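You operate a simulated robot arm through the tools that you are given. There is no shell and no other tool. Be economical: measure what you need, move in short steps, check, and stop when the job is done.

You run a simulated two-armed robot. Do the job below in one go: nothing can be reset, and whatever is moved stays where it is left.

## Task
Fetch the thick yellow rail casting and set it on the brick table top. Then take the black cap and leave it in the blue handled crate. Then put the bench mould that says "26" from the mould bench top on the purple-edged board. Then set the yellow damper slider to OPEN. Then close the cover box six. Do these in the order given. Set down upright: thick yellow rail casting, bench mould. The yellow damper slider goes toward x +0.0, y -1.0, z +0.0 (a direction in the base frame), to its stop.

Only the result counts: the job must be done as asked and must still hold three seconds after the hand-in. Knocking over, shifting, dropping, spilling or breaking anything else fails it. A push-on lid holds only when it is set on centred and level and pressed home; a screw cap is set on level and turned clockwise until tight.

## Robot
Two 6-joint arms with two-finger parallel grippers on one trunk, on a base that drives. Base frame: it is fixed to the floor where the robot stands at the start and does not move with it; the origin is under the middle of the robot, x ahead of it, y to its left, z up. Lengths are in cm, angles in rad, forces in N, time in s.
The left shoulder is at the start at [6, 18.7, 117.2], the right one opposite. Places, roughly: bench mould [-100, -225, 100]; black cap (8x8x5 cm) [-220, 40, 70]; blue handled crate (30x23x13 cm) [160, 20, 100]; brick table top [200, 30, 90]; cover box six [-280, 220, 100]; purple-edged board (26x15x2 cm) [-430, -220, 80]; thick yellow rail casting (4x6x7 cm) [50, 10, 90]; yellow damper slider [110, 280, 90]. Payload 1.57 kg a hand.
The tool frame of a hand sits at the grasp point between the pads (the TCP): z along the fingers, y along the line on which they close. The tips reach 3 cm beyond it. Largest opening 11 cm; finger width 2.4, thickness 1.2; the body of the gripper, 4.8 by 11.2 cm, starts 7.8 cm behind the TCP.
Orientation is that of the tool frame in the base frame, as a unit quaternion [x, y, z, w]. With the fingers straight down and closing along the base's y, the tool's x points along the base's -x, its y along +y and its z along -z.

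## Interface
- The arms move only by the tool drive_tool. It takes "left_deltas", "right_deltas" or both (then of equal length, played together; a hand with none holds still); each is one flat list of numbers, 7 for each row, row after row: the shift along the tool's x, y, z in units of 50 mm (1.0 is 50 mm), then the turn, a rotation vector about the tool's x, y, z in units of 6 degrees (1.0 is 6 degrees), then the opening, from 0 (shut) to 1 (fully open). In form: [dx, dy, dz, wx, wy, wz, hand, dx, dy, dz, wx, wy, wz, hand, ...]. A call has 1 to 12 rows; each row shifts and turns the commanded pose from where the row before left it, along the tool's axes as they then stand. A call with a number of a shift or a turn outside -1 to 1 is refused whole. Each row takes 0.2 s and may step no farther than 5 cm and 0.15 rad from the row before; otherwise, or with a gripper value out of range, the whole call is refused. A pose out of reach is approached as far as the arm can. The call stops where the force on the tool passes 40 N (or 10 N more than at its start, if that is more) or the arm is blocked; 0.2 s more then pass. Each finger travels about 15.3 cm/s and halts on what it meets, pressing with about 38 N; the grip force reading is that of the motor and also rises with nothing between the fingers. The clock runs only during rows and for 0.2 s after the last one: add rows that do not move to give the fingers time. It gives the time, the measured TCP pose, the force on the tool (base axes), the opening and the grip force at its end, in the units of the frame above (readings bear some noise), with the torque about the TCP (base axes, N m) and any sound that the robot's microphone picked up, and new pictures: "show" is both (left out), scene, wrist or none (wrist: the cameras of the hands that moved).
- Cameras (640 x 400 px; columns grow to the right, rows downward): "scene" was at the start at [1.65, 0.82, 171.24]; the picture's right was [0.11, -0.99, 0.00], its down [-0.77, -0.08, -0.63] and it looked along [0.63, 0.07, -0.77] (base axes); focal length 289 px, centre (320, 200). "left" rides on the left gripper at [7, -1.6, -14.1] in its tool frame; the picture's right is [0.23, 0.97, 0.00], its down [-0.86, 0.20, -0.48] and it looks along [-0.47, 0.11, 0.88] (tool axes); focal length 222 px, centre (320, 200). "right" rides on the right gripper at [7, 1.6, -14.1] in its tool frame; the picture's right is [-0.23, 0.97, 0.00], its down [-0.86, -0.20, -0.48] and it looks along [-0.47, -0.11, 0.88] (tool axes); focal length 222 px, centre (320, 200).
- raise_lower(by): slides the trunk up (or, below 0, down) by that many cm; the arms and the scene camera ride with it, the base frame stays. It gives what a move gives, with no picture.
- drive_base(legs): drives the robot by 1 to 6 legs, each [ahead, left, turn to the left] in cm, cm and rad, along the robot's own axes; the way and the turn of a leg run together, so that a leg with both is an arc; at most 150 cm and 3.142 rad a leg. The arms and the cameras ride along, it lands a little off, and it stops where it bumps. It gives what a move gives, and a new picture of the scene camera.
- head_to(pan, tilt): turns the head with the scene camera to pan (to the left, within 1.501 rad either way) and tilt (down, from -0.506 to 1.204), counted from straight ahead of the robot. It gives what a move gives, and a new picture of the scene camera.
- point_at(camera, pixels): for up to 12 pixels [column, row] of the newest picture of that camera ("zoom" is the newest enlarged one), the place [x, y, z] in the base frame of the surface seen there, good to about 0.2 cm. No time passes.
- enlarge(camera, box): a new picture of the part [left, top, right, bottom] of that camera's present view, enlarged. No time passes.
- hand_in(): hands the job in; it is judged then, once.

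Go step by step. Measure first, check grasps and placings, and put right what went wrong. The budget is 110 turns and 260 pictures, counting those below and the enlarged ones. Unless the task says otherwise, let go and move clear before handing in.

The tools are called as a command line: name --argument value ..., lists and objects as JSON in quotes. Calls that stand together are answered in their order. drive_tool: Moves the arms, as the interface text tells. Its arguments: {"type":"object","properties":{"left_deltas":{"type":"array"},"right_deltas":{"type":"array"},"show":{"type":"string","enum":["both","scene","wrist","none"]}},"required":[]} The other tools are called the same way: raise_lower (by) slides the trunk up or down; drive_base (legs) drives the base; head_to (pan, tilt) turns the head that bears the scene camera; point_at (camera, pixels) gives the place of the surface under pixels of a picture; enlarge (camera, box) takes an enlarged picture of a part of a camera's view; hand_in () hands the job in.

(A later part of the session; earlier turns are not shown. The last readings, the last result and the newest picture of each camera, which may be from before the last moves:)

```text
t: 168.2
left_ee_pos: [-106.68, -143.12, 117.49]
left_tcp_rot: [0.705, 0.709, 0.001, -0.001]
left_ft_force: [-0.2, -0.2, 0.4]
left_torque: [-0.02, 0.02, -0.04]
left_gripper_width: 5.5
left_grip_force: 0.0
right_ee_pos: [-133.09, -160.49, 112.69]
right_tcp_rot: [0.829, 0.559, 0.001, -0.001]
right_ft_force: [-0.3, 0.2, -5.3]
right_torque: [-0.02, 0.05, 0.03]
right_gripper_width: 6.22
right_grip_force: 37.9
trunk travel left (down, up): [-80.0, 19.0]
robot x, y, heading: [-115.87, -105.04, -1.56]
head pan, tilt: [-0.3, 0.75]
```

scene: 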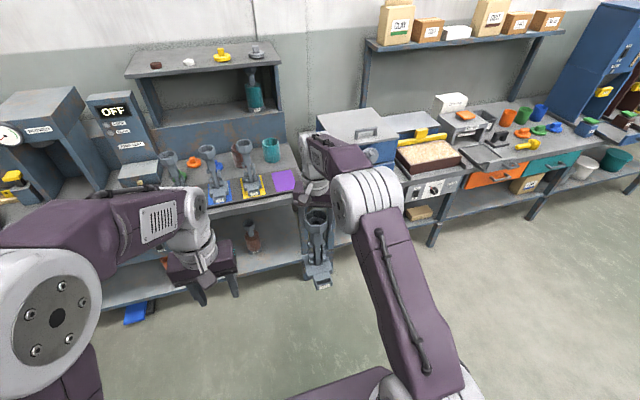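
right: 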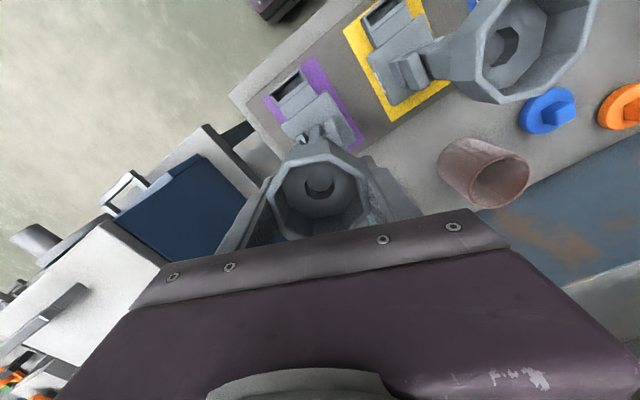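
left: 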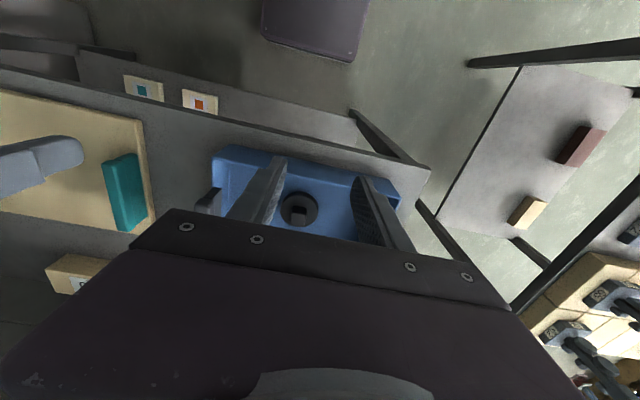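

drive_base --legs '[[0, 0, -0.011], [0, -140, 0]]'

head_to --pan -0.6 --tilt 0.6

```text
t: 175.5
left_ee_pos: [-247.24, -142.77, 117.5]
left_tcp_rot: [0.707, 0.707, 0.0, 0.0]
left_ft_force: [0.8, 0.2, 0.0]
left_torque: [-0.03, 0.03, -0.04]
left_gripper_width: 5.5
left_grip_force: 0.0
right_ee_pos: [-273.8, -159.72, 112.55]
right_tcp_rot: [0.831, 0.556, 0.0, 0.0]
right_ft_force: [-0.4, 0.3, -4.9]
right_torque: [-0.06, 0.0, 0.01]
right_gripper_width: 6.23
right_grip_force: 37.9
trunk travel left (down, up): [-80.0, 19.0]
robot x, y, heading: [-256.36, -104.76, -1.57]
head pan, tilt: [-0.3, 0.75]
```

scene: 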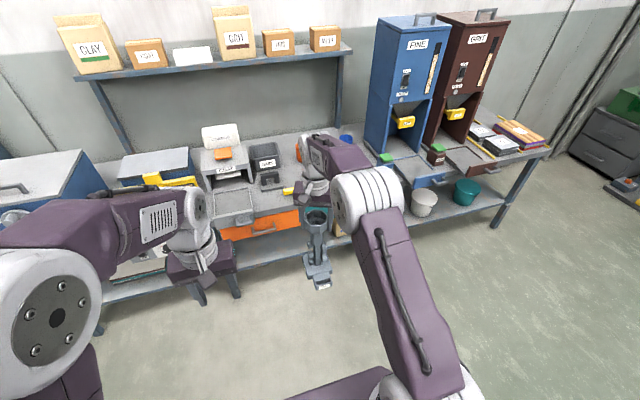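

```text
t: 176.3
left_ee_pos: [-247.31, -142.71, 117.46]
left_tcp_rot: [0.707, 0.708, 0.001, 0.001]
left_ft_force: [0.2, -0.1, -0.1]
left_torque: [-0.01, -0.02, 0.01]
left_gripper_width: 5.5
left_grip_force: 0.0
right_ee_pos: [-273.85, -159.74, 112.73]
right_tcp_rot: [0.831, 0.556, 0.0, -0.001]
right_ft_force: [0.5, 0.0, -5.6]
right_torque: [-0.03, 0.02, 0.02]
right_gripper_width: 6.24
right_grip_force: 38.0
trunk travel left (down, up): [-80.0, 19.0]
robot x, y, heading: [-255.71, -104.74, -1.572]
head pan, tilt: [-0.6, 0.6]
```

scene: 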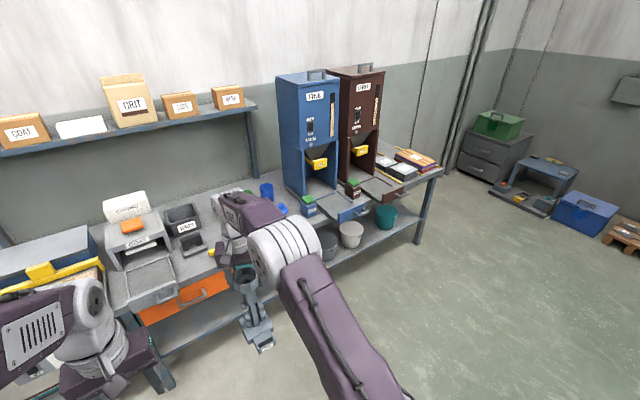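

Boards lie at the bench end around (410,165); I enlarge.

enlarge --camera "scene" --box '[330, 130, 460, 211]'

point_at --camera "zoom" --pixels '[[290, 160], [340, 200], [420, 120], [440, 180], [520, 170], [560, 215], [250, 130], [480, 150], [380, 250], [450, 250]]'

```text
4.92 times, centred on (395, 170) of scene
```

zoom: 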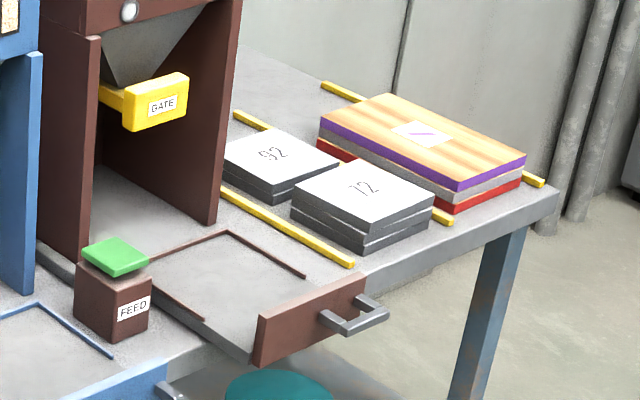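

```text
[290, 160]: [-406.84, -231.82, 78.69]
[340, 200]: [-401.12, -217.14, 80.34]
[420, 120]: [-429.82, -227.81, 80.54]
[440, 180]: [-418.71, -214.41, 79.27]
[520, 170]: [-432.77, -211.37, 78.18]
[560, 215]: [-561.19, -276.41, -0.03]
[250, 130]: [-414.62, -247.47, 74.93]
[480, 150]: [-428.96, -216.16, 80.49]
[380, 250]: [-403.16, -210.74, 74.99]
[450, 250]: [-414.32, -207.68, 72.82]
```

The purple-edged board is on top of the stack near [-428,-218,80.5]. I check tower fronts and drawers, and pull the left hand in.

point_at --camera "zoom" --pixels '[[60, 150], [230, 100], [160, 105], [310, 330], [375, 315], [120, 300], [490, 240], [325, 120], [388, 98], [524, 158], [462, 188]]'

drive_tool --left_deltas '[1, 0, 0, 0, 0, 0, 0.5, 1, 0, 0, 0, 0, 0, 0.5, 0.8, 0, 0, 0, 0, 0, 0.5]' --show "none"

```text
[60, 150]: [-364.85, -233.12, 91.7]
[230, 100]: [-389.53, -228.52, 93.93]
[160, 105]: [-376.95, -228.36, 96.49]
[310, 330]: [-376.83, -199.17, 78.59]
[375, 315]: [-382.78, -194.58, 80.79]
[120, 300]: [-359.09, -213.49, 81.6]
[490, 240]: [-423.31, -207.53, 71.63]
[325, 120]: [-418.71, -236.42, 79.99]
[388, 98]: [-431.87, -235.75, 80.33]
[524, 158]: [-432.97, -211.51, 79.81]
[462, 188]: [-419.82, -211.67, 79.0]
```

```text
t: 177.1
left_ee_pos: [-247.2, -128.48, 117.27]
left_tcp_rot: [0.707, 0.707, 0.0, -0.001]
left_ft_force: [0.5, -0.2, -0.1]
left_torque: [-0.02, -0.01, -0.01]
left_gripper_width: 5.49
left_grip_force: 0.0
right_ee_pos: [-273.8, -159.72, 112.75]
right_tcp_rot: [0.831, 0.556, 0.0, 0.0]
right_ft_force: [0.5, 0.4, -4.8]
right_torque: [-0.01, 0.02, 0.02]
right_gripper_width: 6.24
right_grip_force: 37.7
trunk travel left (down, up): [-80.0, 19.0]
robot x, y, heading: [-256.06, -104.96, -1.572]
head pan, tilt: [-0.6, 0.6]
```

Board spans x −433…−419, y −236…−211.5, top 80.5. I drive right 152 and ahead partway.

drive_base --legs '[[0, -149, 0.0], [0, -3, 0], [35, 0, 0]]'

head_to --pan -0.35 --tilt 0.75

```text
t: 186.7
left_ee_pos: [-396.67, -164.08, 117.38]
left_tcp_rot: [0.704, 0.711, 0.0, 0.001]
left_ft_force: [-0.1, 0.8, 0.0]
left_torque: [-0.01, 0.02, 0.01]
left_gripper_width: 5.5
left_grip_force: 0.1
right_ee_pos: [-422.79, -195.44, 112.75]
right_tcp_rot: [0.828, 0.561, -0.001, 0.001]
right_ft_force: [0.4, 0.2, -5.3]
right_torque: [-0.01, 0.02, 0.0]
right_gripper_width: 6.24
right_grip_force: 38.4
trunk travel left (down, up): [-80.0, 19.0]
robot x, y, heading: [-405.61, -140.51, -1.557]
head pan, tilt: [-0.6, 0.6]
```

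scene: 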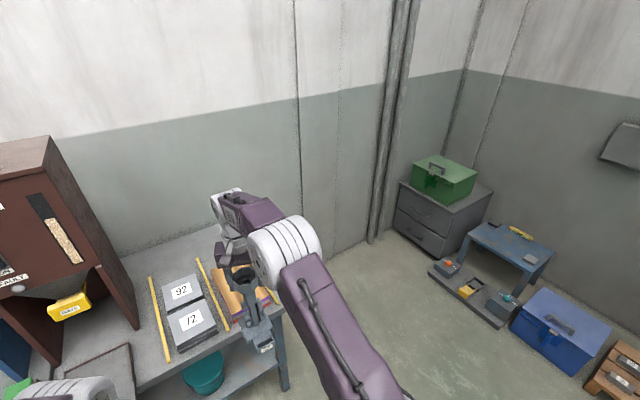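

```text
t: 187.5
left_ee_pos: [-396.68, -164.17, 117.41]
left_tcp_rot: [0.703, 0.711, 0.001, -0.001]
left_ft_force: [0.1, 0.4, -0.3]
left_torque: [0.02, 0.02, 0.0]
left_gripper_width: 5.51
left_grip_force: 0.0
right_ee_pos: [-422.85, -195.52, 112.59]
right_tcp_rot: [0.828, 0.56, 0.0, -0.001]
right_ft_force: [-0.3, 0.0, -4.7]
right_torque: [-0.02, 0.03, -0.03]
right_gripper_width: 6.23
right_grip_force: 37.6
trunk travel left (down, up): [-80.0, 19.0]
robot x, y, heading: [-405.75, -140.74, -1.56]
head pan, tilt: [-0.351, 0.75]
```

scene: 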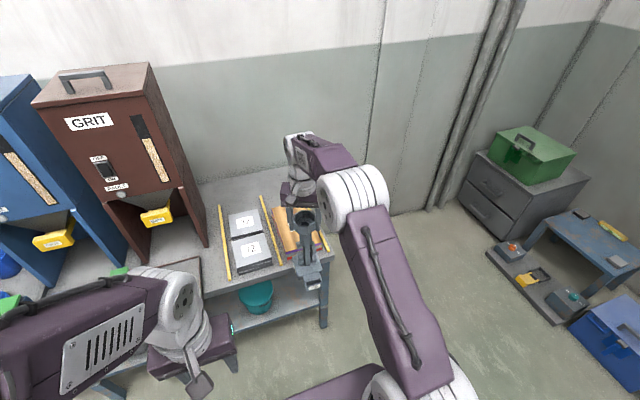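

drive_base --legs '[[0, -3, -0.012], [25, 0, 0]]'

enlarge --camera "scene" --box '[240, 150, 400, 270]'

```text
t: 189.8
left_ee_pos: [-399.86, -189.26, 117.39]
left_tcp_rot: [0.708, 0.706, 0.0, 0.001]
left_ft_force: [-0.9, 0.2, -0.3]
left_torque: [-0.04, 0.0, 0.01]
left_gripper_width: 5.51
left_grip_force: 0.1
right_ee_pos: [-426.57, -220.46, 112.75]
right_tcp_rot: [0.831, 0.556, 0.0, 0.0]
right_ft_force: [-0.5, -0.3, -4.2]
right_torque: [-0.05, -0.03, -0.01]
right_gripper_width: 6.23
right_grip_force: 38.1
trunk travel left (down, up): [-80.0, 19.0]
robot x, y, heading: [-408.73, -165.7, -1.573]
head pan, tilt: [-0.351, 0.75]
```

scene: 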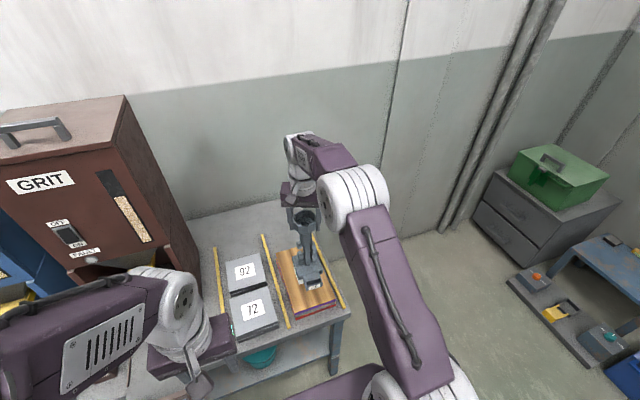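

```text
3.33 times, centred on (320, 210) of scene
```

zoom: 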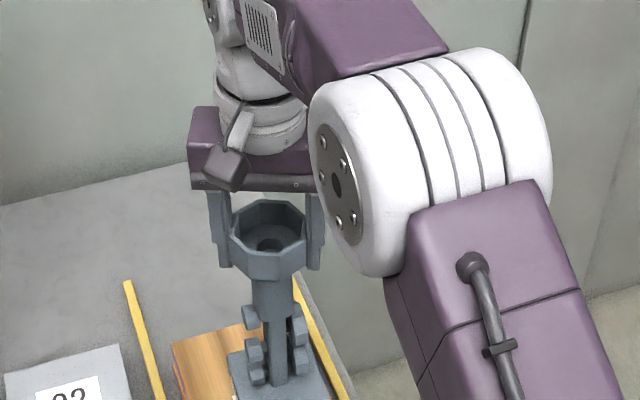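

I move 3 cm deeper over the board and lower to z≈104.3.

drive_tool --right_deltas '[0, 0, 0.5, 0, 0, 0, 0, -0.26, 0.16, 0.3, 0, 0, 0, 0, -0.26, 0.16, 0.3, 0, 0, 0, 0, 0, 0, 0.4, 0, 0, 0, 0, 0, 0, 0.2, 0, 0, 0, 0, 0, 0, 0, 0, 0, 0, 0]' --show "both"

enlarge --camera "scene" --box '[250, 190, 370, 320]'

```text
t: 191.2
left_ee_pos: [-399.79, -189.6, 117.37]
left_tcp_rot: [0.708, 0.706, 0.0, -0.001]
left_ft_force: [-0.2, 0.1, -0.8]
left_torque: [-0.01, -0.02, 0.04]
left_gripper_width: 5.48
left_grip_force: 0.2
right_ee_pos: [-426.2, -223.56, 104.1]
right_tcp_rot: [0.832, 0.555, 0.0, -0.001]
right_ft_force: [-0.3, 0.2, -5.5]
right_torque: [-0.04, -0.02, 0.0]
right_gripper_width: 6.21
right_grip_force: 38.6
trunk travel left (down, up): [-80.0, 19.0]
robot x, y, heading: [-408.58, -165.53, -1.574]
head pan, tilt: [-0.351, 0.75]
```

scene: 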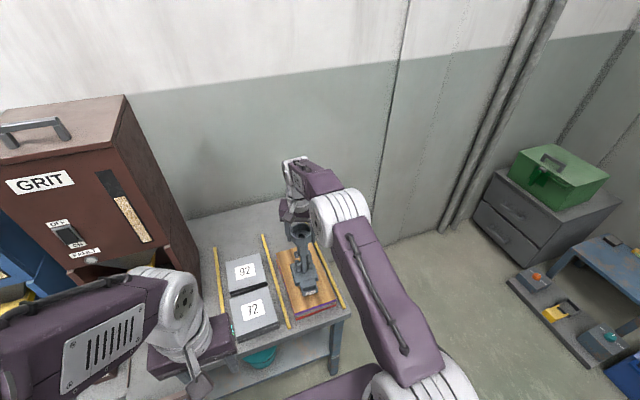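
right: 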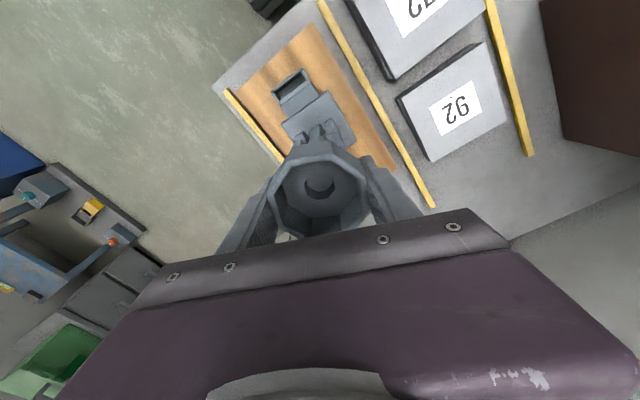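

```text
3.08 times, centred on (310, 255) of scene
```

zoom: 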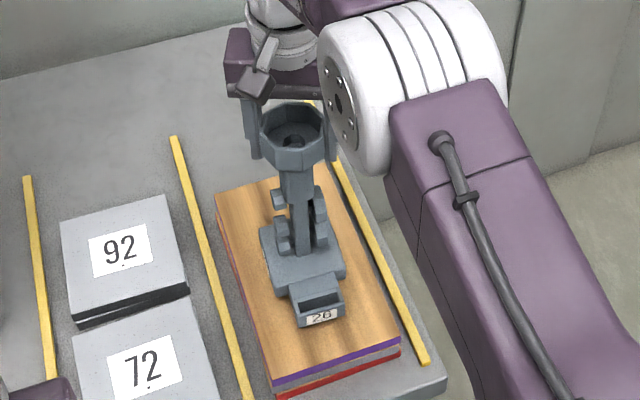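

The mould is centred over the board. I lower gently toward contact.

drive_tool --right_deltas '[0, 0, 0.06, 0, 0, 0, 0, 0, 0, 0.06, 0, 0, 0, 0, 0, 0, 0.04, 0, 0, 0, 0, 0, 0, 0, 0, 0, 0, 0]' --show "none"

```text
t: 192.2
left_ee_pos: [-399.88, -189.53, 117.38]
left_tcp_rot: [0.708, 0.706, 0.0, 0.0]
left_ft_force: [0.5, -0.3, -0.3]
left_torque: [0.01, -0.01, 0.0]
left_gripper_width: 5.51
left_grip_force: 0.1
right_ee_pos: [-426.13, -223.56, 103.38]
right_tcp_rot: [0.831, 0.556, 0.0, 0.0]
right_ft_force: [0.4, 0.1, -4.9]
right_torque: [-0.01, 0.01, -0.02]
right_gripper_width: 6.21
right_grip_force: 37.9
trunk travel left (down, up): [-80.0, 19.0]
robot x, y, heading: [-408.73, -165.57, -1.576]
head pan, tilt: [-0.351, 0.75]
```

drive_tool --right_deltas '[0, 0, 0.05, 0, 0, 0, 0, 0, 0, 0.05, 0, 0, 0, 0, 0, 0, 0.03, 0, 0, 0, 0, 0, 0, 0, 0, 0, 0, 0]' --show "none"

```text
t: 193.2
left_ee_pos: [-399.91, -189.38, 117.29]
left_tcp_rot: [0.707, 0.707, 0.0, 0.0]
left_ft_force: [-0.6, -0.6, -0.4]
left_torque: [0.02, 0.0, 0.0]
left_gripper_width: 5.51
left_grip_force: 0.1
right_ee_pos: [-426.08, -223.45, 102.72]
right_tcp_rot: [0.832, 0.555, 0.0, 0.0]
right_ft_force: [0.2, 0.9, -4.1]
right_torque: [0.01, 0.01, 0.0]
right_gripper_width: 6.21
right_grip_force: 37.8
trunk travel left (down, up): [-80.0, 19.0]
robot x, y, heading: [-408.76, -165.82, -1.576]
head pan, tilt: [-0.351, 0.75]
```

drive_tool --right_deltas '[0, 0, 0.04, 0, 0, 0, 0, 0, 0, 0.03, 0, 0, 0, 0, 0, 0, 0.02, 0, 0, 0, 0, 0, 0, 0, 0, 0, 0, 0]' --show "none"

```text
t: 194.2
left_ee_pos: [-399.84, -189.4, 117.27]
left_tcp_rot: [0.708, 0.706, 0.0, 0.0]
left_ft_force: [0.9, -0.1, 0.0]
left_torque: [-0.04, 0.04, 0.02]
left_gripper_width: 5.5
left_grip_force: 0.2
right_ee_pos: [-426.09, -223.51, 102.35]
right_tcp_rot: [0.832, 0.555, 0.0, 0.0]
right_ft_force: [0.7, 0.1, -4.8]
right_torque: [-0.02, -0.03, -0.01]
right_gripper_width: 6.22
right_grip_force: 37.9
trunk travel left (down, up): [-80.0, 19.0]
robot x, y, heading: [-408.81, -165.44, -1.57]
head pan, tilt: [-0.351, 0.75]
```

drive_tool --right_deltas '[0, 0, 0.04, 0, 0, 0, 0, 0, 0, 0.03, 0, 0, 0, 0, 0, 0, 0.03, 0, 0, 0, 0, 0, 0, 0, 0, 0, 0, 0]' --show "none"

enlarge --camera "scene" --box '[270, 230, 350, 320]'

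```text
t: 195.2
left_ee_pos: [-399.85, -189.14, 117.44]
left_tcp_rot: [0.709, 0.706, -0.001, 0.001]
left_ft_force: [0.3, 0.6, 0.3]
left_torque: [-0.03, -0.01, 0.02]
left_gripper_width: 5.51
left_grip_force: 0.1
right_ee_pos: [-426.12, -223.44, 102.13]
right_tcp_rot: [0.832, 0.555, -0.003, 0.003]
right_ft_force: [-3.6, -5.8, 27.5]
right_torque: [0.09, 0.25, 0.22]
right_gripper_width: 6.2
right_grip_force: 37.8
trunk travel left (down, up): [-80.0, 19.0]
robot x, y, heading: [-408.63, -165.59, -1.574]
head pan, tilt: [-0.351, 0.75]
```

```text
4.44 times, centred on (310, 275) of scene
```

zoom: 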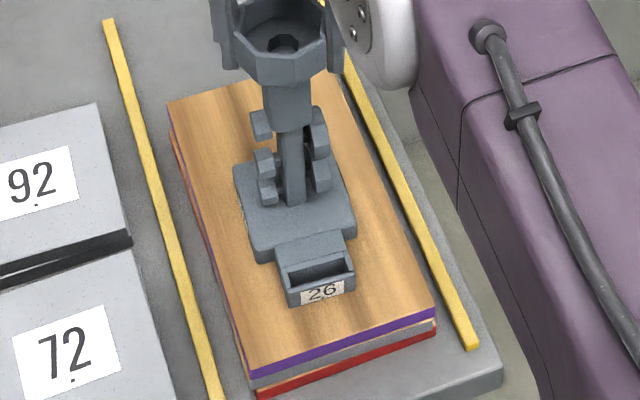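

Contact at 27 N and the mould sits squarely on the board. I relieve, open slowly and rise.

drive_tool --right_deltas '[0, 0, -0.03, 0, 0, 0, 0, 0, 0, 0, 0, 0, 0, 0.62, 0, 0, 0, 0, 0, 0, 0.7, 0, 0, 0, 0, 0, 0, 0.8, 0, 0, -0.4, 0, 0, 0, 0.8, 0, 0, -0.6, 0, 0, 0, 0.8, 0, 0, -0.8, 0, 0, 0, 0.8, 0, 0, -0.8, 0, 0, 0, 0.8]' --show "both"

```text
t: 197.0
left_ee_pos: [-399.85, -189.42, 117.31]
left_tcp_rot: [0.708, 0.706, 0.001, 0.0]
left_ft_force: [-0.1, -0.2, -0.4]
left_torque: [0.01, 0.02, -0.05]
left_gripper_width: 5.5
left_grip_force: 0.1
right_ee_pos: [-426.02, -223.37, 114.72]
right_tcp_rot: [0.831, 0.556, 0.0, 0.0]
right_ft_force: [1.1, 0.6, 0.3]
right_torque: [-0.03, -0.01, 0.0]
right_gripper_width: 8.77
right_grip_force: 0.0
trunk travel left (down, up): [-80.0, 19.0]
robot x, y, heading: [-408.67, -165.29, -1.57]
head pan, tilt: [-0.351, 0.75]
```

scene: 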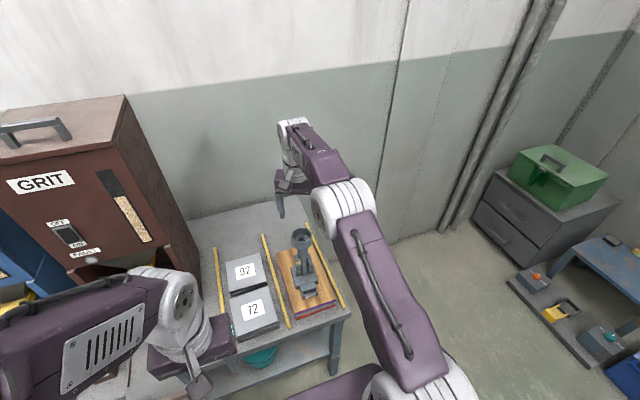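
right: 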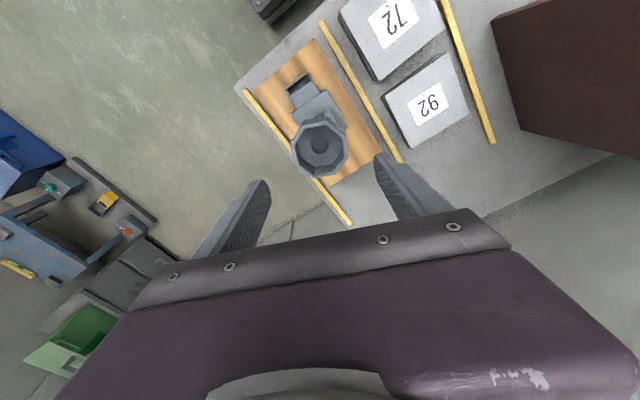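

The mould stands on the board. I back off, straighten the right hand, and head toward the damper near [110,280].

drive_base --legs '[[-50, 0, 0]]'

drive_tool --right_deltas '[0.5, 0, 0, 0, 0, -0.93, 0.5, 0.6, 0, 0, 0, 0, -0.93, 0.5, 0.6, 0, 0, 0, 0, -0.93, 0.5, 0.6, 0, 0, 0, 0, -0.93, 0.5, 0.6, 0, 0, 0, 0, 0, 0.5]' --show "none"

drive_base --legs '[[0, 0, 1.571], [0, 30, 0], [150, 0, 0], [150, 0, 0], [48, 0, 0]]'

head_to --pan 0.9 --tilt 0.45

```text
t: 199.9
left_ee_pos: [-399.82, -140.3, 117.32]
left_tcp_rot: [0.708, 0.706, 0.001, -0.001]
left_ft_force: [0.0, 0.7, 0.1]
left_torque: [0.01, -0.03, -0.02]
left_gripper_width: 5.5
left_grip_force: 0.1
right_ee_pos: [-425.76, -174.34, 114.69]
right_tcp_rot: [0.831, 0.556, 0.001, -0.001]
right_ft_force: [-0.4, -1.2, -0.7]
right_torque: [0.02, -0.02, 0.02]
right_gripper_width: 8.79
right_grip_force: 0.0
trunk travel left (down, up): [-80.0, 19.0]
robot x, y, heading: [-408.3, -116.36, -1.571]
head pan, tilt: [-0.351, 0.75]
```

scene: 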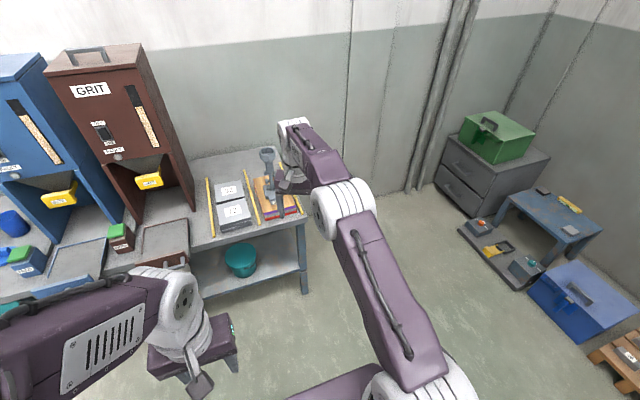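

```text
t: 201.1
left_ee_pos: [-399.68, -140.14, 117.39]
left_tcp_rot: [0.707, 0.707, 0.0, 0.0]
left_ft_force: [-0.6, 0.4, 0.1]
left_torque: [0.0, -0.01, 0.01]
left_gripper_width: 5.54
left_grip_force: 0.0
right_ee_pos: [-422.95, -160.05, 114.75]
right_tcp_rot: [0.708, 0.707, -0.001, 0.001]
right_ft_force: [0.8, -0.2, -0.7]
right_torque: [-0.03, 0.01, -0.03]
right_gripper_width: 5.51
right_grip_force: 0.1
trunk travel left (down, up): [-80.0, 19.0]
robot x, y, heading: [-408.89, -116.77, -1.568]
head pan, tilt: [-0.351, 0.75]
```

```text
t: 223.3
left_ee_pos: [-43.77, -71.28, 117.32]
left_tcp_rot: [-0.007, 1.0, 0.0, 0.001]
left_ft_force: [-0.2, -0.2, 0.1]
left_torque: [0.01, -0.04, -0.06]
left_gripper_width: 5.51
left_grip_force: 0.1
right_ee_pos: [-23.24, -94.17, 114.63]
right_tcp_rot: [-0.006, 1.0, -0.001, 0.0]
right_ft_force: [-0.3, 0.2, 0.1]
right_torque: [0.0, -0.01, -0.02]
right_gripper_width: 5.5
right_grip_force: 0.1
trunk travel left (down, up): [-80.0, 19.0]
robot x, y, heading: [-67.16, -80.29, 0.011]
head pan, tilt: [-0.351, 0.75]
```

scene: 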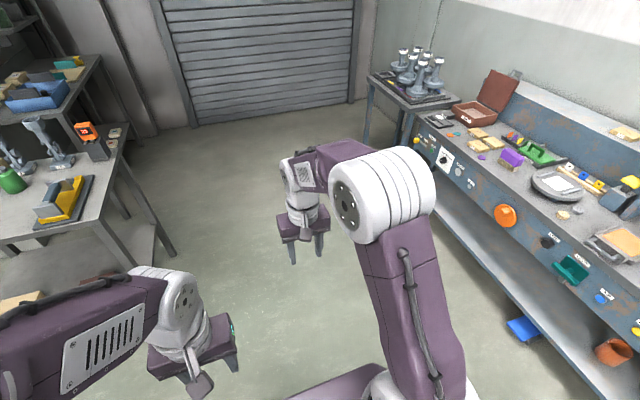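

```text
t: 224.7
left_ee_pos: [-43.55, -71.3, 117.32]
left_tcp_rot: [-0.008, 1.0, -0.001, 0.0]
left_ft_force: [-0.2, -0.6, 0.4]
left_torque: [-0.03, 0.03, 0.03]
left_gripper_width: 5.49
left_grip_force: 0.0
right_ee_pos: [-23.22, -94.17, 114.63]
right_tcp_rot: [-0.006, 1.0, 0.001, 0.0]
right_ft_force: [0.2, -0.7, 0.5]
right_torque: [0.05, 0.0, 0.01]
right_gripper_width: 5.49
right_grip_force: 0.0
trunk travel left (down, up): [-80.0, 19.0]
robot x, y, heading: [-67.44, -80.5, 0.015]
head pan, tilt: [0.901, 0.45]
```

scene: 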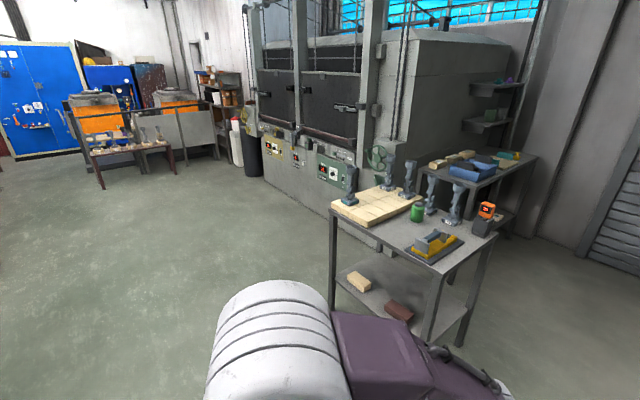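

The oven block fronts face −x; the yellow-panelled bay lies near y≈280. I drive left along y.

drive_base --legs '[[0, 0, -0.013], [0, 150, 0], [0, 150, 0], [0, 60, 0]]'

head_to --pan 0.0 --tilt 0.45

```text
t: 242.3
left_ee_pos: [-52.02, 286.48, 117.25]
left_tcp_rot: [-0.021, 1.0, 0.001, -0.001]
left_ft_force: [0.1, 0.4, -0.1]
left_torque: [0.03, 0.03, -0.01]
left_gripper_width: 5.49
left_grip_force: 0.1
right_ee_pos: [-31.12, 264.11, 114.7]
right_tcp_rot: [-0.02, 1.0, -0.001, 0.001]
right_ft_force: [-0.1, -0.1, 0.1]
right_torque: [0.0, 0.03, -0.01]
right_gripper_width: 5.48
right_grip_force: 0.1
trunk travel left (down, up): [-80.0, 19.0]
robot x, y, heading: [-75.35, 276.76, 0.044]
head pan, tilt: [0.901, 0.45]
```

scene: 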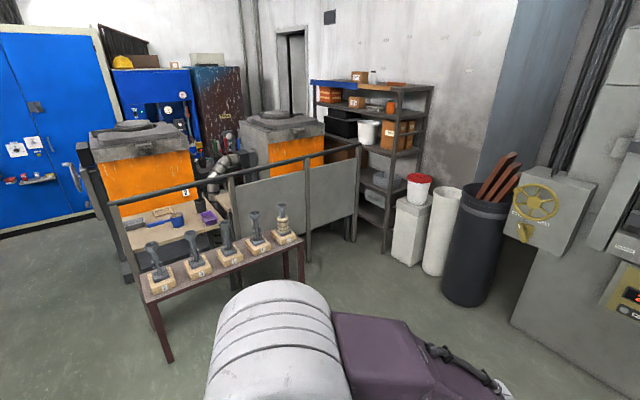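

```text
t: 243.6
left_ee_pos: [-51.89, 286.56, 117.22]
left_tcp_rot: [-0.021, 1.0, 0.0, 0.0]
left_ft_force: [-0.3, 0.5, 0.5]
left_torque: [-0.01, 0.0, 0.03]
left_gripper_width: 5.5
left_grip_force: 0.0
right_ee_pos: [-31.12, 264.27, 114.72]
right_tcp_rot: [-0.02, 1.0, 0.0, 0.0]
right_ft_force: [0.2, -0.4, 0.2]
right_torque: [0.0, 0.05, -0.02]
right_gripper_width: 5.53
right_grip_force: 0.0
trunk travel left (down, up): [-80.0, 19.0]
robot x, y, heading: [-75.13, 276.48, 0.04]
head pan, tilt: [0.0, 0.45]
```

scene: 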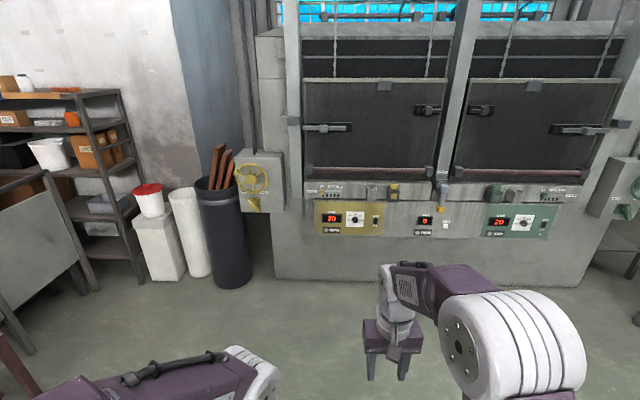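

enlarge --camera "scene" --box '[300, 170, 460, 245]'

point_at --camera "zoom" --pixels '[[280, 85], [100, 80], [320, 80], [460, 80], [372, 82], [200, 200]]'

point_at --camera "scene" --pixels '[[393, 190], [325, 190], [340, 215], [255, 180], [320, 260], [440, 208]]'

```text
4.00 times, centred on (380, 208) of scene
```

zoom: 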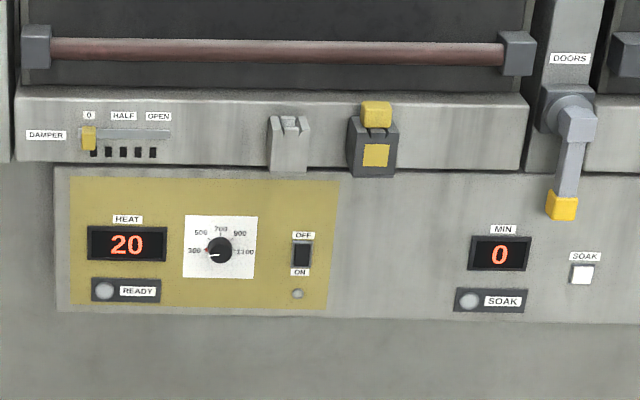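

```text
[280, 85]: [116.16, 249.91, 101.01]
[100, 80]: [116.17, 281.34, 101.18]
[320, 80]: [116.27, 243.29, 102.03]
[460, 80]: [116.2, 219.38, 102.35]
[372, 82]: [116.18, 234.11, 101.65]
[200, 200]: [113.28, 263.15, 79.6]
```

```text
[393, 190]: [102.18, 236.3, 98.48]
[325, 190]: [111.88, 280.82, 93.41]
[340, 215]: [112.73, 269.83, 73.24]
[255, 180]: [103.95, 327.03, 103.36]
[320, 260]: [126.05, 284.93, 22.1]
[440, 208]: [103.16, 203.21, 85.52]
```

The slider: yellow knob at the 0 end (zoom (88,138)), slot running right to OPEN (−y). I drive closer.

drive_base --legs '[[0, 0, -0.042], [110, 0, 0]]'

head_to --pan 0.1 --tilt 0.7

```text
t: 249.7
left_ee_pos: [59.89, 285.55, 117.32]
left_tcp_rot: [0.0, 1.0, 0.0, 0.0]
left_ft_force: [0.0, 0.1, 0.5]
left_torque: [0.0, 0.02, -0.01]
left_gripper_width: 5.49
left_grip_force: 0.1
right_ee_pos: [79.92, 262.18, 114.75]
right_tcp_rot: [0.001, 1.0, 0.0, 0.0]
right_ft_force: [-0.3, -0.5, -0.7]
right_torque: [0.04, -0.03, 0.03]
right_gripper_width: 5.5
right_grip_force: 0.1
trunk travel left (down, up): [-80.0, 19.0]
robot x, y, heading: [36.0, 276.59, 0.0]
head pan, tilt: [0.0, 0.45]
```

scene: 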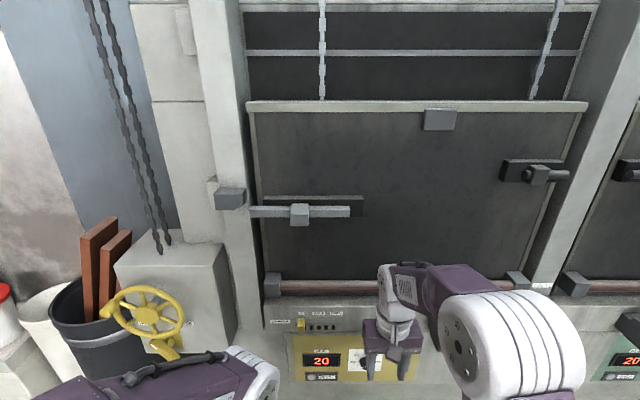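

```text
t: 250.4
left_ee_pos: [59.87, 285.46, 117.22]
left_tcp_rot: [-0.001, 1.0, 0.001, -0.001]
left_ft_force: [0.1, 0.0, 0.4]
left_torque: [0.02, -0.02, 0.02]
left_gripper_width: 5.48
left_grip_force: 0.1
right_ee_pos: [79.87, 262.32, 114.66]
right_tcp_rot: [0.001, 1.0, -0.001, 0.0]
right_ft_force: [0.2, 0.7, 0.6]
right_torque: [-0.01, -0.01, 0.03]
right_gripper_width: 5.5
right_grip_force: 0.1
trunk travel left (down, up): [-80.0, 19.0]
robot x, y, heading: [36.53, 276.41, 0.001]
head pan, tilt: [0.099, 0.7]
```

scene: 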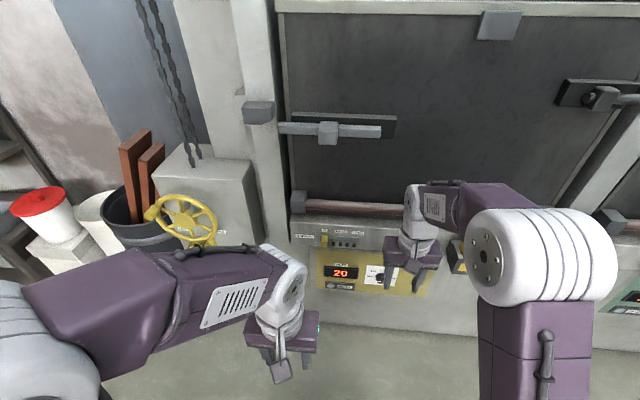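

enlarge --camera "scene" --box '[280, 205, 400, 280]'

point_at --camera "scene" --pixels '[[323.5, 237], [323.5, 241], [323.5, 245], [335, 240], [345, 240], [358, 240], [310, 241], [323, 209], [299, 203], [275, 260]]'

```text
5.33 times, centred on (340, 242) of scene
```

zoom: 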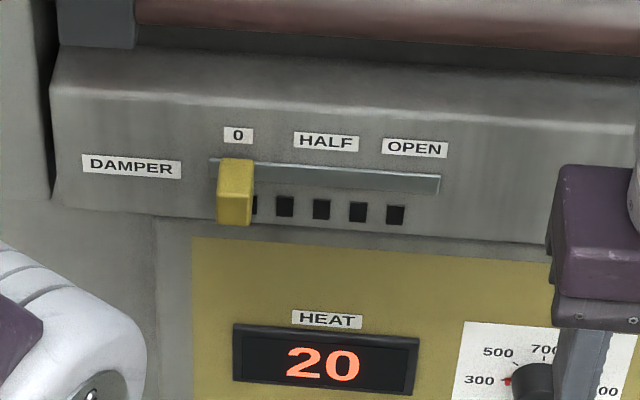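

```text
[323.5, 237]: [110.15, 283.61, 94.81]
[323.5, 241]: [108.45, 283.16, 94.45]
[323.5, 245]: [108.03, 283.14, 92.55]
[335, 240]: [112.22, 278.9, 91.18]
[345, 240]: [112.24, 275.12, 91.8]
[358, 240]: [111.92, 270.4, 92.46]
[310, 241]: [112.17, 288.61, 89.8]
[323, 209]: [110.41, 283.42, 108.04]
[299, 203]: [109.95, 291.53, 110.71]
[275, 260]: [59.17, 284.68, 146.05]
```

Knob at y 283.2, z 91.5–95, sticking out to x 108; the slot runs to y≈270. I pull in the right hand, position the left and begin tilting it forward.

drive_tool --left_deltas '[-0.71, 0.07, 0.68, 0, 0, 0, 0, -0.71, 0.07, 0.68, 0, 0, 0, 0, -0.71, 0.07, 0.68, 0, 0, 0, 0, -0.71, 0.07, 0.68, 0, 0, 0, 0, -0.71, 0.07, 0.68, 0, 0, 0, 0, -0.71, 0.07, 0.68, 0, 0, 0, 0, -0.71, 0.07, 0.68, 0, 0, 0, 0, 0, 0, 0, 0, -1, 0, 0, 0, 0, 0, 0, -1, 0, 0, 0, 0, 0, 0, -1, 0, 0, 0, 0, 0, 0, -1, 0, 0, 0, 0, 0, 0, -1, 0, 0]' --right_deltas '[0.5, 0, 0, 0, 0, 0, 0.5, 0.5, 0, 0, 0, 0, 0, 0.5, 0.5, 0, 0, 0, 0, 0, 0.5, 0.5, 0, 0, 0, 0, 0, 0.5, 0.5, 0, 0, 0, 0, 0, 0.5, 0.5, 0, 0, 0, 0, 0, 0.5, 0.5, 0, 0, 0, 0, 0, 0.5, 0, 0, 0, 0, 0, 0, 0.5, 0, 0, 0, 0, 0, 0, 0.5, 0, 0, 0, 0, 0, 0, 0.5, 0, 0, 0, 0, 0, 0, 0.5, 0, 0, 0, 0, 0, 0, 0.5]' --show "none"

drive_tool --left_deltas '[0, 0, 0, 0, -1, 0, 0, 0, 0, 0, 0, -1, 0, 0, 0, 0, 0, 0, -1, 0, 0, 0, 0, 0, 0, -1, 0, 0, 0, 0, 0, 0, -1, 0, 0, 0, 0, 0, 0, -1, 0, 0, 0, 0, 0, 0, -1, 0, 0, 0, 0, 0, 0, -1, 0, 0, 0, 0, 0, 0, -1, 0, 0, 0, 0, 0, 0, -1, 0, 0, 0, 0, 0, 0, 0, 0, 0]' --show "both"

```text
t: 253.0
left_ee_pos: [84.05, 291.04, 93.2]
left_tcp_rot: [-0.007, 0.986, 0.06, 0.155]
left_ft_force: [1.4, -0.4, -0.5]
left_torque: [-0.01, -0.01, -0.02]
left_gripper_width: 0.02
left_grip_force: 21.3
left hand out of reach, approached as far as the arm can: row 10, 11, 12
right_ee_pos: [62.3, 262.44, 114.57]
right_tcp_rot: [0.001, 1.0, 0.001, 0.0]
right_ft_force: [-0.6, 0.6, 0.1]
right_torque: [-0.01, 0.03, -0.03]
right_gripper_width: 5.52
right_grip_force: 0.0
trunk travel left (down, up): [-80.0, 19.0]
robot x, y, heading: [36.34, 276.8, 0.005]
head pan, tilt: [0.099, 0.7]
```

```text
t: 255.4
left_ee_pos: [92.89, 292.09, 94.39]
left_tcp_rot: [0.036, 0.776, 0.085, 0.624]
left_ft_force: [0.4, 0.8, 0.1]
left_torque: [0.01, 0.0, -0.01]
left_gripper_width: 0.0
left_grip_force: 20.9
left hand out of reach, approached as far as the arm can: row 1, 5, 6, 7, 8, 9, 10
right_ee_pos: [62.41, 262.4, 114.71]
right_tcp_rot: [0.0, 1.0, 0.0, 0.0]
right_ft_force: [0.0, -0.3, 0.0]
right_torque: [0.02, 0.02, -0.03]
right_gripper_width: 5.47
right_grip_force: 0.0
trunk travel left (down, up): [-80.0, 19.0]
robot x, y, heading: [36.36, 277.1, -0.0]
head pan, tilt: [0.099, 0.7]
```

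scene: 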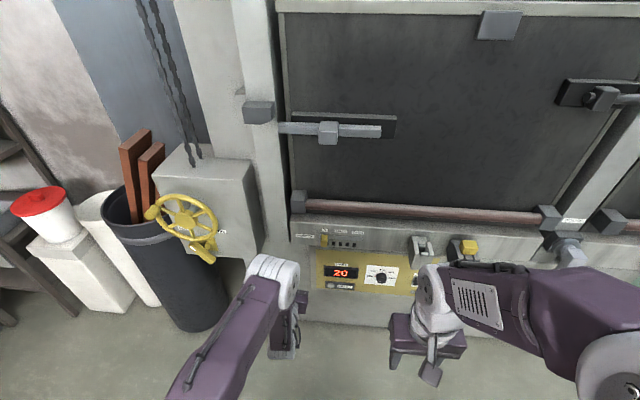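
left: 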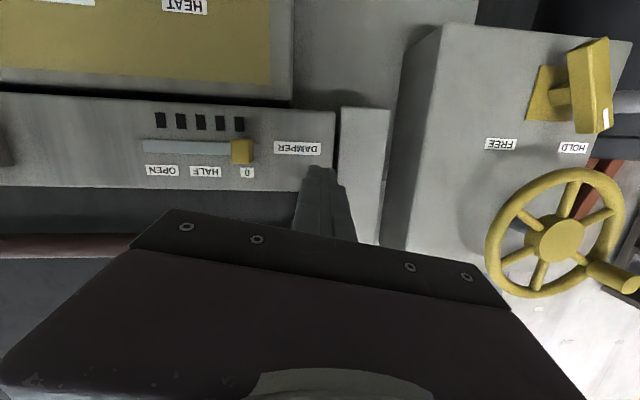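

The hand points forward (12° down, 5° left) closed, tip near [96,292.4,93.8]. I test a small −y arm move to see that it answers.

drive_tool --left_deltas '[0, -0.4, 0, 0, 0, 0, 0, 0, -0.4, 0, 0, 0, 0, 0, 0, 0, 0, 0, 0, 0, 0]' --show "none"

```text
t: 256.2
left_ee_pos: [94.12, 288.31, 93.7]
left_tcp_rot: [0.033, 0.777, 0.079, 0.624]
left_ft_force: [-0.4, 1.0, 0.3]
left_torque: [0.01, -0.02, -0.03]
left_gripper_width: 0.0
left_grip_force: 21.0
left hand out of reach, approached as far as the arm can: row 1
right_ee_pos: [62.27, 262.42, 114.69]
right_tcp_rot: [0.002, 1.0, -0.001, 0.0]
right_ft_force: [0.7, 0.4, 1.0]
right_torque: [-0.01, -0.03, 0.02]
right_gripper_width: 5.5
right_grip_force: 0.1
trunk travel left (down, up): [-80.0, 19.0]
robot x, y, heading: [36.36, 276.55, -0.0]
head pan, tilt: [0.099, 0.7]
```

drive_tool --left_deltas '[0.2, 0.05, -0.8, 0, 0, 0, 0, 0.2, 0.05, -0.8, 0, 0, 0, 0, 0, 0, 0, 0, 0, 0, 0]' --show "none"

drive_base --legs '[[15, 0, 0]]'

enlarge --camera "scene" --box '[240, 180, 440, 305]'

```text
t: 257.0
left_ee_pos: [92.34, 289.1, 92.68]
left_tcp_rot: [0.042, 0.776, 0.087, 0.623]
left_ft_force: [0.2, -0.1, -0.8]
left_torque: [0.0, -0.02, 0.0]
left_gripper_width: 0.0
left_grip_force: 20.9
left hand out of reach, approached as far as the arm can: row 1, 2
right_ee_pos: [62.36, 262.39, 114.54]
right_tcp_rot: [0.001, 1.0, 0.0, 0.0]
right_ft_force: [0.2, 0.0, 0.0]
right_torque: [0.03, 0.0, 0.02]
right_gripper_width: 5.51
right_grip_force: 0.2
trunk travel left (down, up): [-80.0, 19.0]
robot x, y, heading: [36.09, 276.87, 0.003]
head pan, tilt: [0.099, 0.7]
```

```text
t: 258.4
left_ee_pos: [107.03, 289.09, 92.89]
left_tcp_rot: [0.043, 0.776, 0.086, 0.624]
left_ft_force: [-0.3, 0.5, 0.5]
left_torque: [0.01, -0.01, -0.01]
left_gripper_width: 0.0
left_grip_force: 21.1
right_ee_pos: [77.12, 262.52, 114.66]
right_tcp_rot: [0.0, 1.0, 0.0, 0.001]
right_ft_force: [-0.3, 0.3, 0.3]
right_torque: [-0.02, -0.01, 0.01]
right_gripper_width: 5.52
right_grip_force: 0.2
trunk travel left (down, up): [-80.0, 19.0]
robot x, y, heading: [50.99, 276.75, 0.004]
head pan, tilt: [0.099, 0.7]
```

scene: 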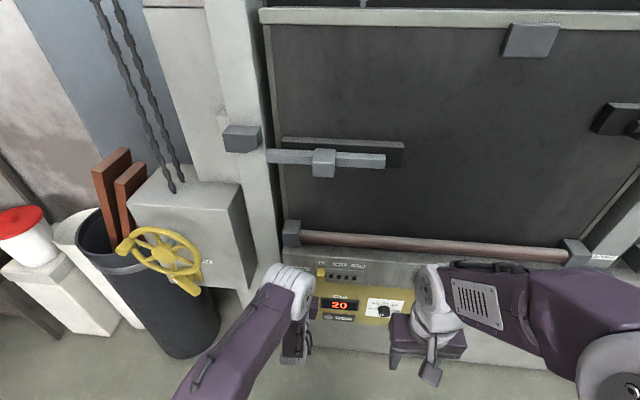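

```text
3.20 times, centred on (340, 242) of scene
```

zoom: 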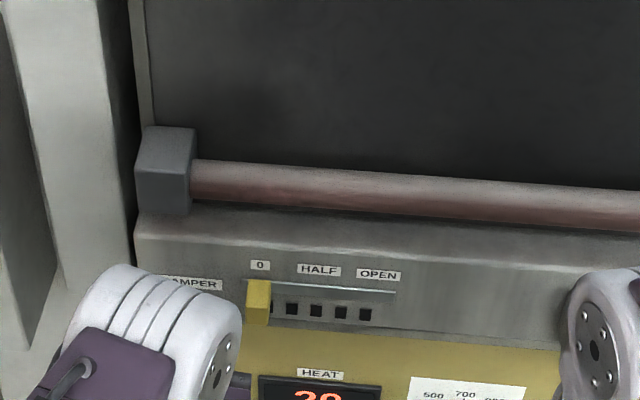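

Fingertip is at about [110,289.4,92.3], just left of the knob. I push toward −y in small steps.

drive_tool --left_deltas '[-0.07, -0.4, -0.03, 0, 0, 0, 0, -0.07, -0.4, -0.03, 0, 0, 0, 0, -0.07, -0.4, -0.03, 0, 0, 0, 0, 0, 0, 0, 0, 0, 0, 0]' --show "both"

```text
t: 259.4
left_ee_pos: [107.28, 283.08, 92.74]
left_tcp_rot: [0.042, 0.776, 0.087, 0.623]
left_ft_force: [-0.8, 1.0, 0.5]
left_torque: [-0.01, -0.03, -0.01]
left_gripper_width: 0.0
left_grip_force: 21.8
right_ee_pos: [77.33, 262.5, 114.52]
right_tcp_rot: [-0.001, 1.0, 0.0, 0.0]
right_ft_force: [0.6, -0.4, 0.2]
right_torque: [-0.01, -0.01, -0.03]
right_gripper_width: 5.49
right_grip_force: 0.1
trunk travel left (down, up): [-80.0, 19.0]
robot x, y, heading: [51.2, 276.86, -0.0]
head pan, tilt: [0.099, 0.7]
```

scene: 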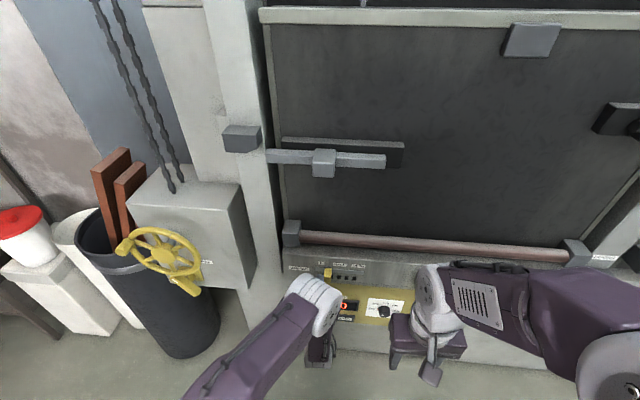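
left: 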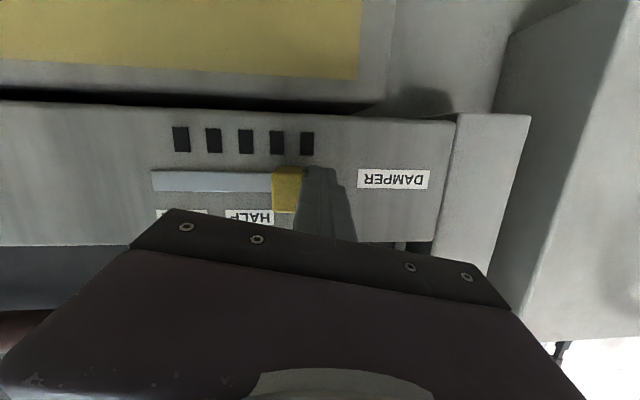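

The knob is moving along with the finger (left picture (287,190)). I keep pushing until the stop is felt.

drive_tool --left_deltas '[-0.07, -0.4, -0.03, 0, 0, 0, 0, -0.07, -0.4, -0.03, 0, 0, 0, 0, -0.07, -0.4, -0.03, 0, 0, 0, 0, 0, 0, 0, 0, 0, 0, 0]' --show "wrist"

```text
t: 260.4
left_ee_pos: [107.33, 276.93, 92.79]
left_tcp_rot: [0.041, 0.776, 0.088, 0.623]
left_ft_force: [0.0, 0.6, -0.9]
left_torque: [-0.01, -0.01, 0.0]
left_gripper_width: 0.0
left_grip_force: 21.4
right_ee_pos: [77.3, 262.55, 114.55]
right_tcp_rot: [-0.001, 1.0, -0.001, 0.0]
right_ft_force: [-0.4, 1.0, 0.4]
right_torque: [-0.01, -0.01, 0.03]
right_gripper_width: 5.49
right_grip_force: 0.0
trunk travel left (down, up): [-80.0, 19.0]
robot x, y, heading: [51.24, 276.51, 0.0]
head pan, tilt: [0.099, 0.7]
```

left: 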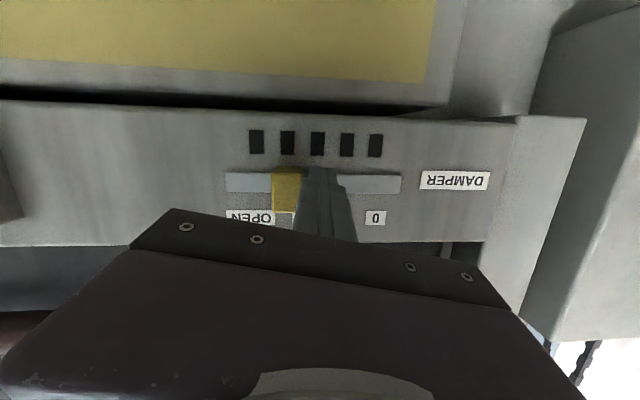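

drive_tool --left_deltas '[-0.05, -0.3, -0.02, 0, 0, 0, 0, -0.05, -0.3, -0.02, 0, 0, 0, 0, -0.03, -0.2, -0.01, 0, 0, 0, 0, -0.03, -0.2, -0.01, 0, 0, 0, 0, 0, 0, 0, 0, 0, 0, 0]' --show "wrist"

```text
t: 261.7
left_ee_pos: [107.4, 273.12, 92.6]
left_tcp_rot: [0.03, 0.777, 0.096, 0.622]
left_ft_force: [-2.6, 26.5, 6.4]
left_torque: [-0.26, -0.07, 0.16]
left_gripper_width: 0.0
left_grip_force: 21.6
right_ee_pos: [77.11, 262.75, 114.63]
right_tcp_rot: [-0.003, 1.0, -0.002, 0.001]
right_ft_force: [-0.7, -0.9, 0.3]
right_torque: [0.09, -0.01, 0.01]
right_gripper_width: 5.48
right_grip_force: 0.1
trunk travel left (down, up): [-80.0, 19.0]
robot x, y, heading: [51.21, 276.82, 0.006]
head pan, tilt: [0.099, 0.7]
stopped in row 5 (left hand): the force on the tool passed its limit (the readings are from after the stop); the commanded pose is now the measured one
```

left: 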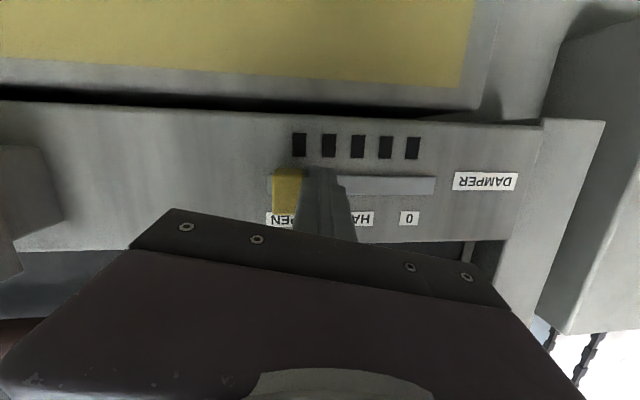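

The slider reached its stop at OPEN (26 N, end of slot). I move off and back away, then check.

drive_tool --left_deltas '[0, 0.3, 0, 0, 0, 0, 0]' --show "none"

drive_base --legs '[[-60, 0, 0]]'

enlarge --camera "scene" --box '[260, 160, 420, 260]'

```text
t: 262.1
left_ee_pos: [107.44, 273.79, 92.77]
left_tcp_rot: [0.039, 0.778, 0.091, 0.621]
left_ft_force: [-0.8, 0.1, -0.5]
left_torque: [0.06, -0.03, 0.0]
left_gripper_width: 0.01
left_grip_force: 21.5
right_ee_pos: [77.44, 262.38, 114.5]
right_tcp_rot: [-0.001, 1.0, 0.001, 0.0]
right_ft_force: [-0.3, -0.2, 0.5]
right_torque: [0.0, 0.01, -0.04]
right_gripper_width: 5.49
right_grip_force: 0.2
trunk travel left (down, up): [-80.0, 19.0]
robot x, y, heading: [51.29, 276.5, 0.008]
head pan, tilt: [0.099, 0.7]
```

```text
t: 265.4
left_ee_pos: [47.84, 273.73, 92.74]
left_tcp_rot: [0.037, 0.777, 0.091, 0.622]
left_ft_force: [0.4, 0.6, 0.1]
left_torque: [-0.02, -0.01, -0.01]
left_gripper_width: 0.01
left_grip_force: 21.6
right_ee_pos: [17.71, 262.24, 114.55]
right_tcp_rot: [0.0, 1.0, 0.0, -0.001]
right_ft_force: [0.0, 0.7, 1.2]
right_torque: [0.01, 0.02, 0.05]
right_gripper_width: 5.49
right_grip_force: 0.0
trunk travel left (down, up): [-80.0, 19.0]
robot x, y, heading: [-8.61, 276.78, 0.002]
head pan, tilt: [0.099, 0.7]
```

scene: 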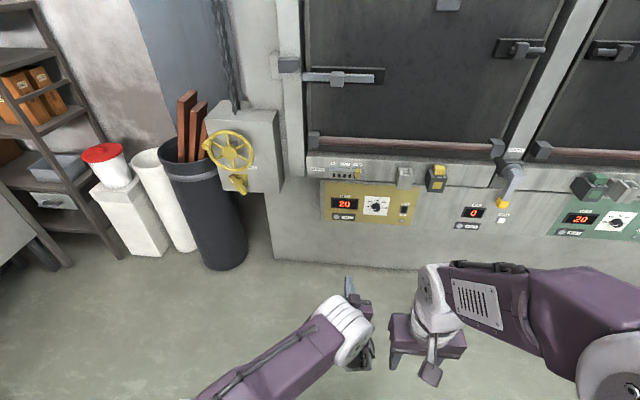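

```text
4.00 times, centred on (340, 210) of scene
```

zoom: 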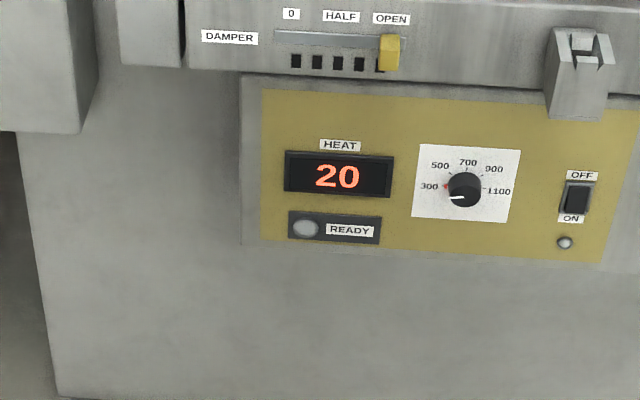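

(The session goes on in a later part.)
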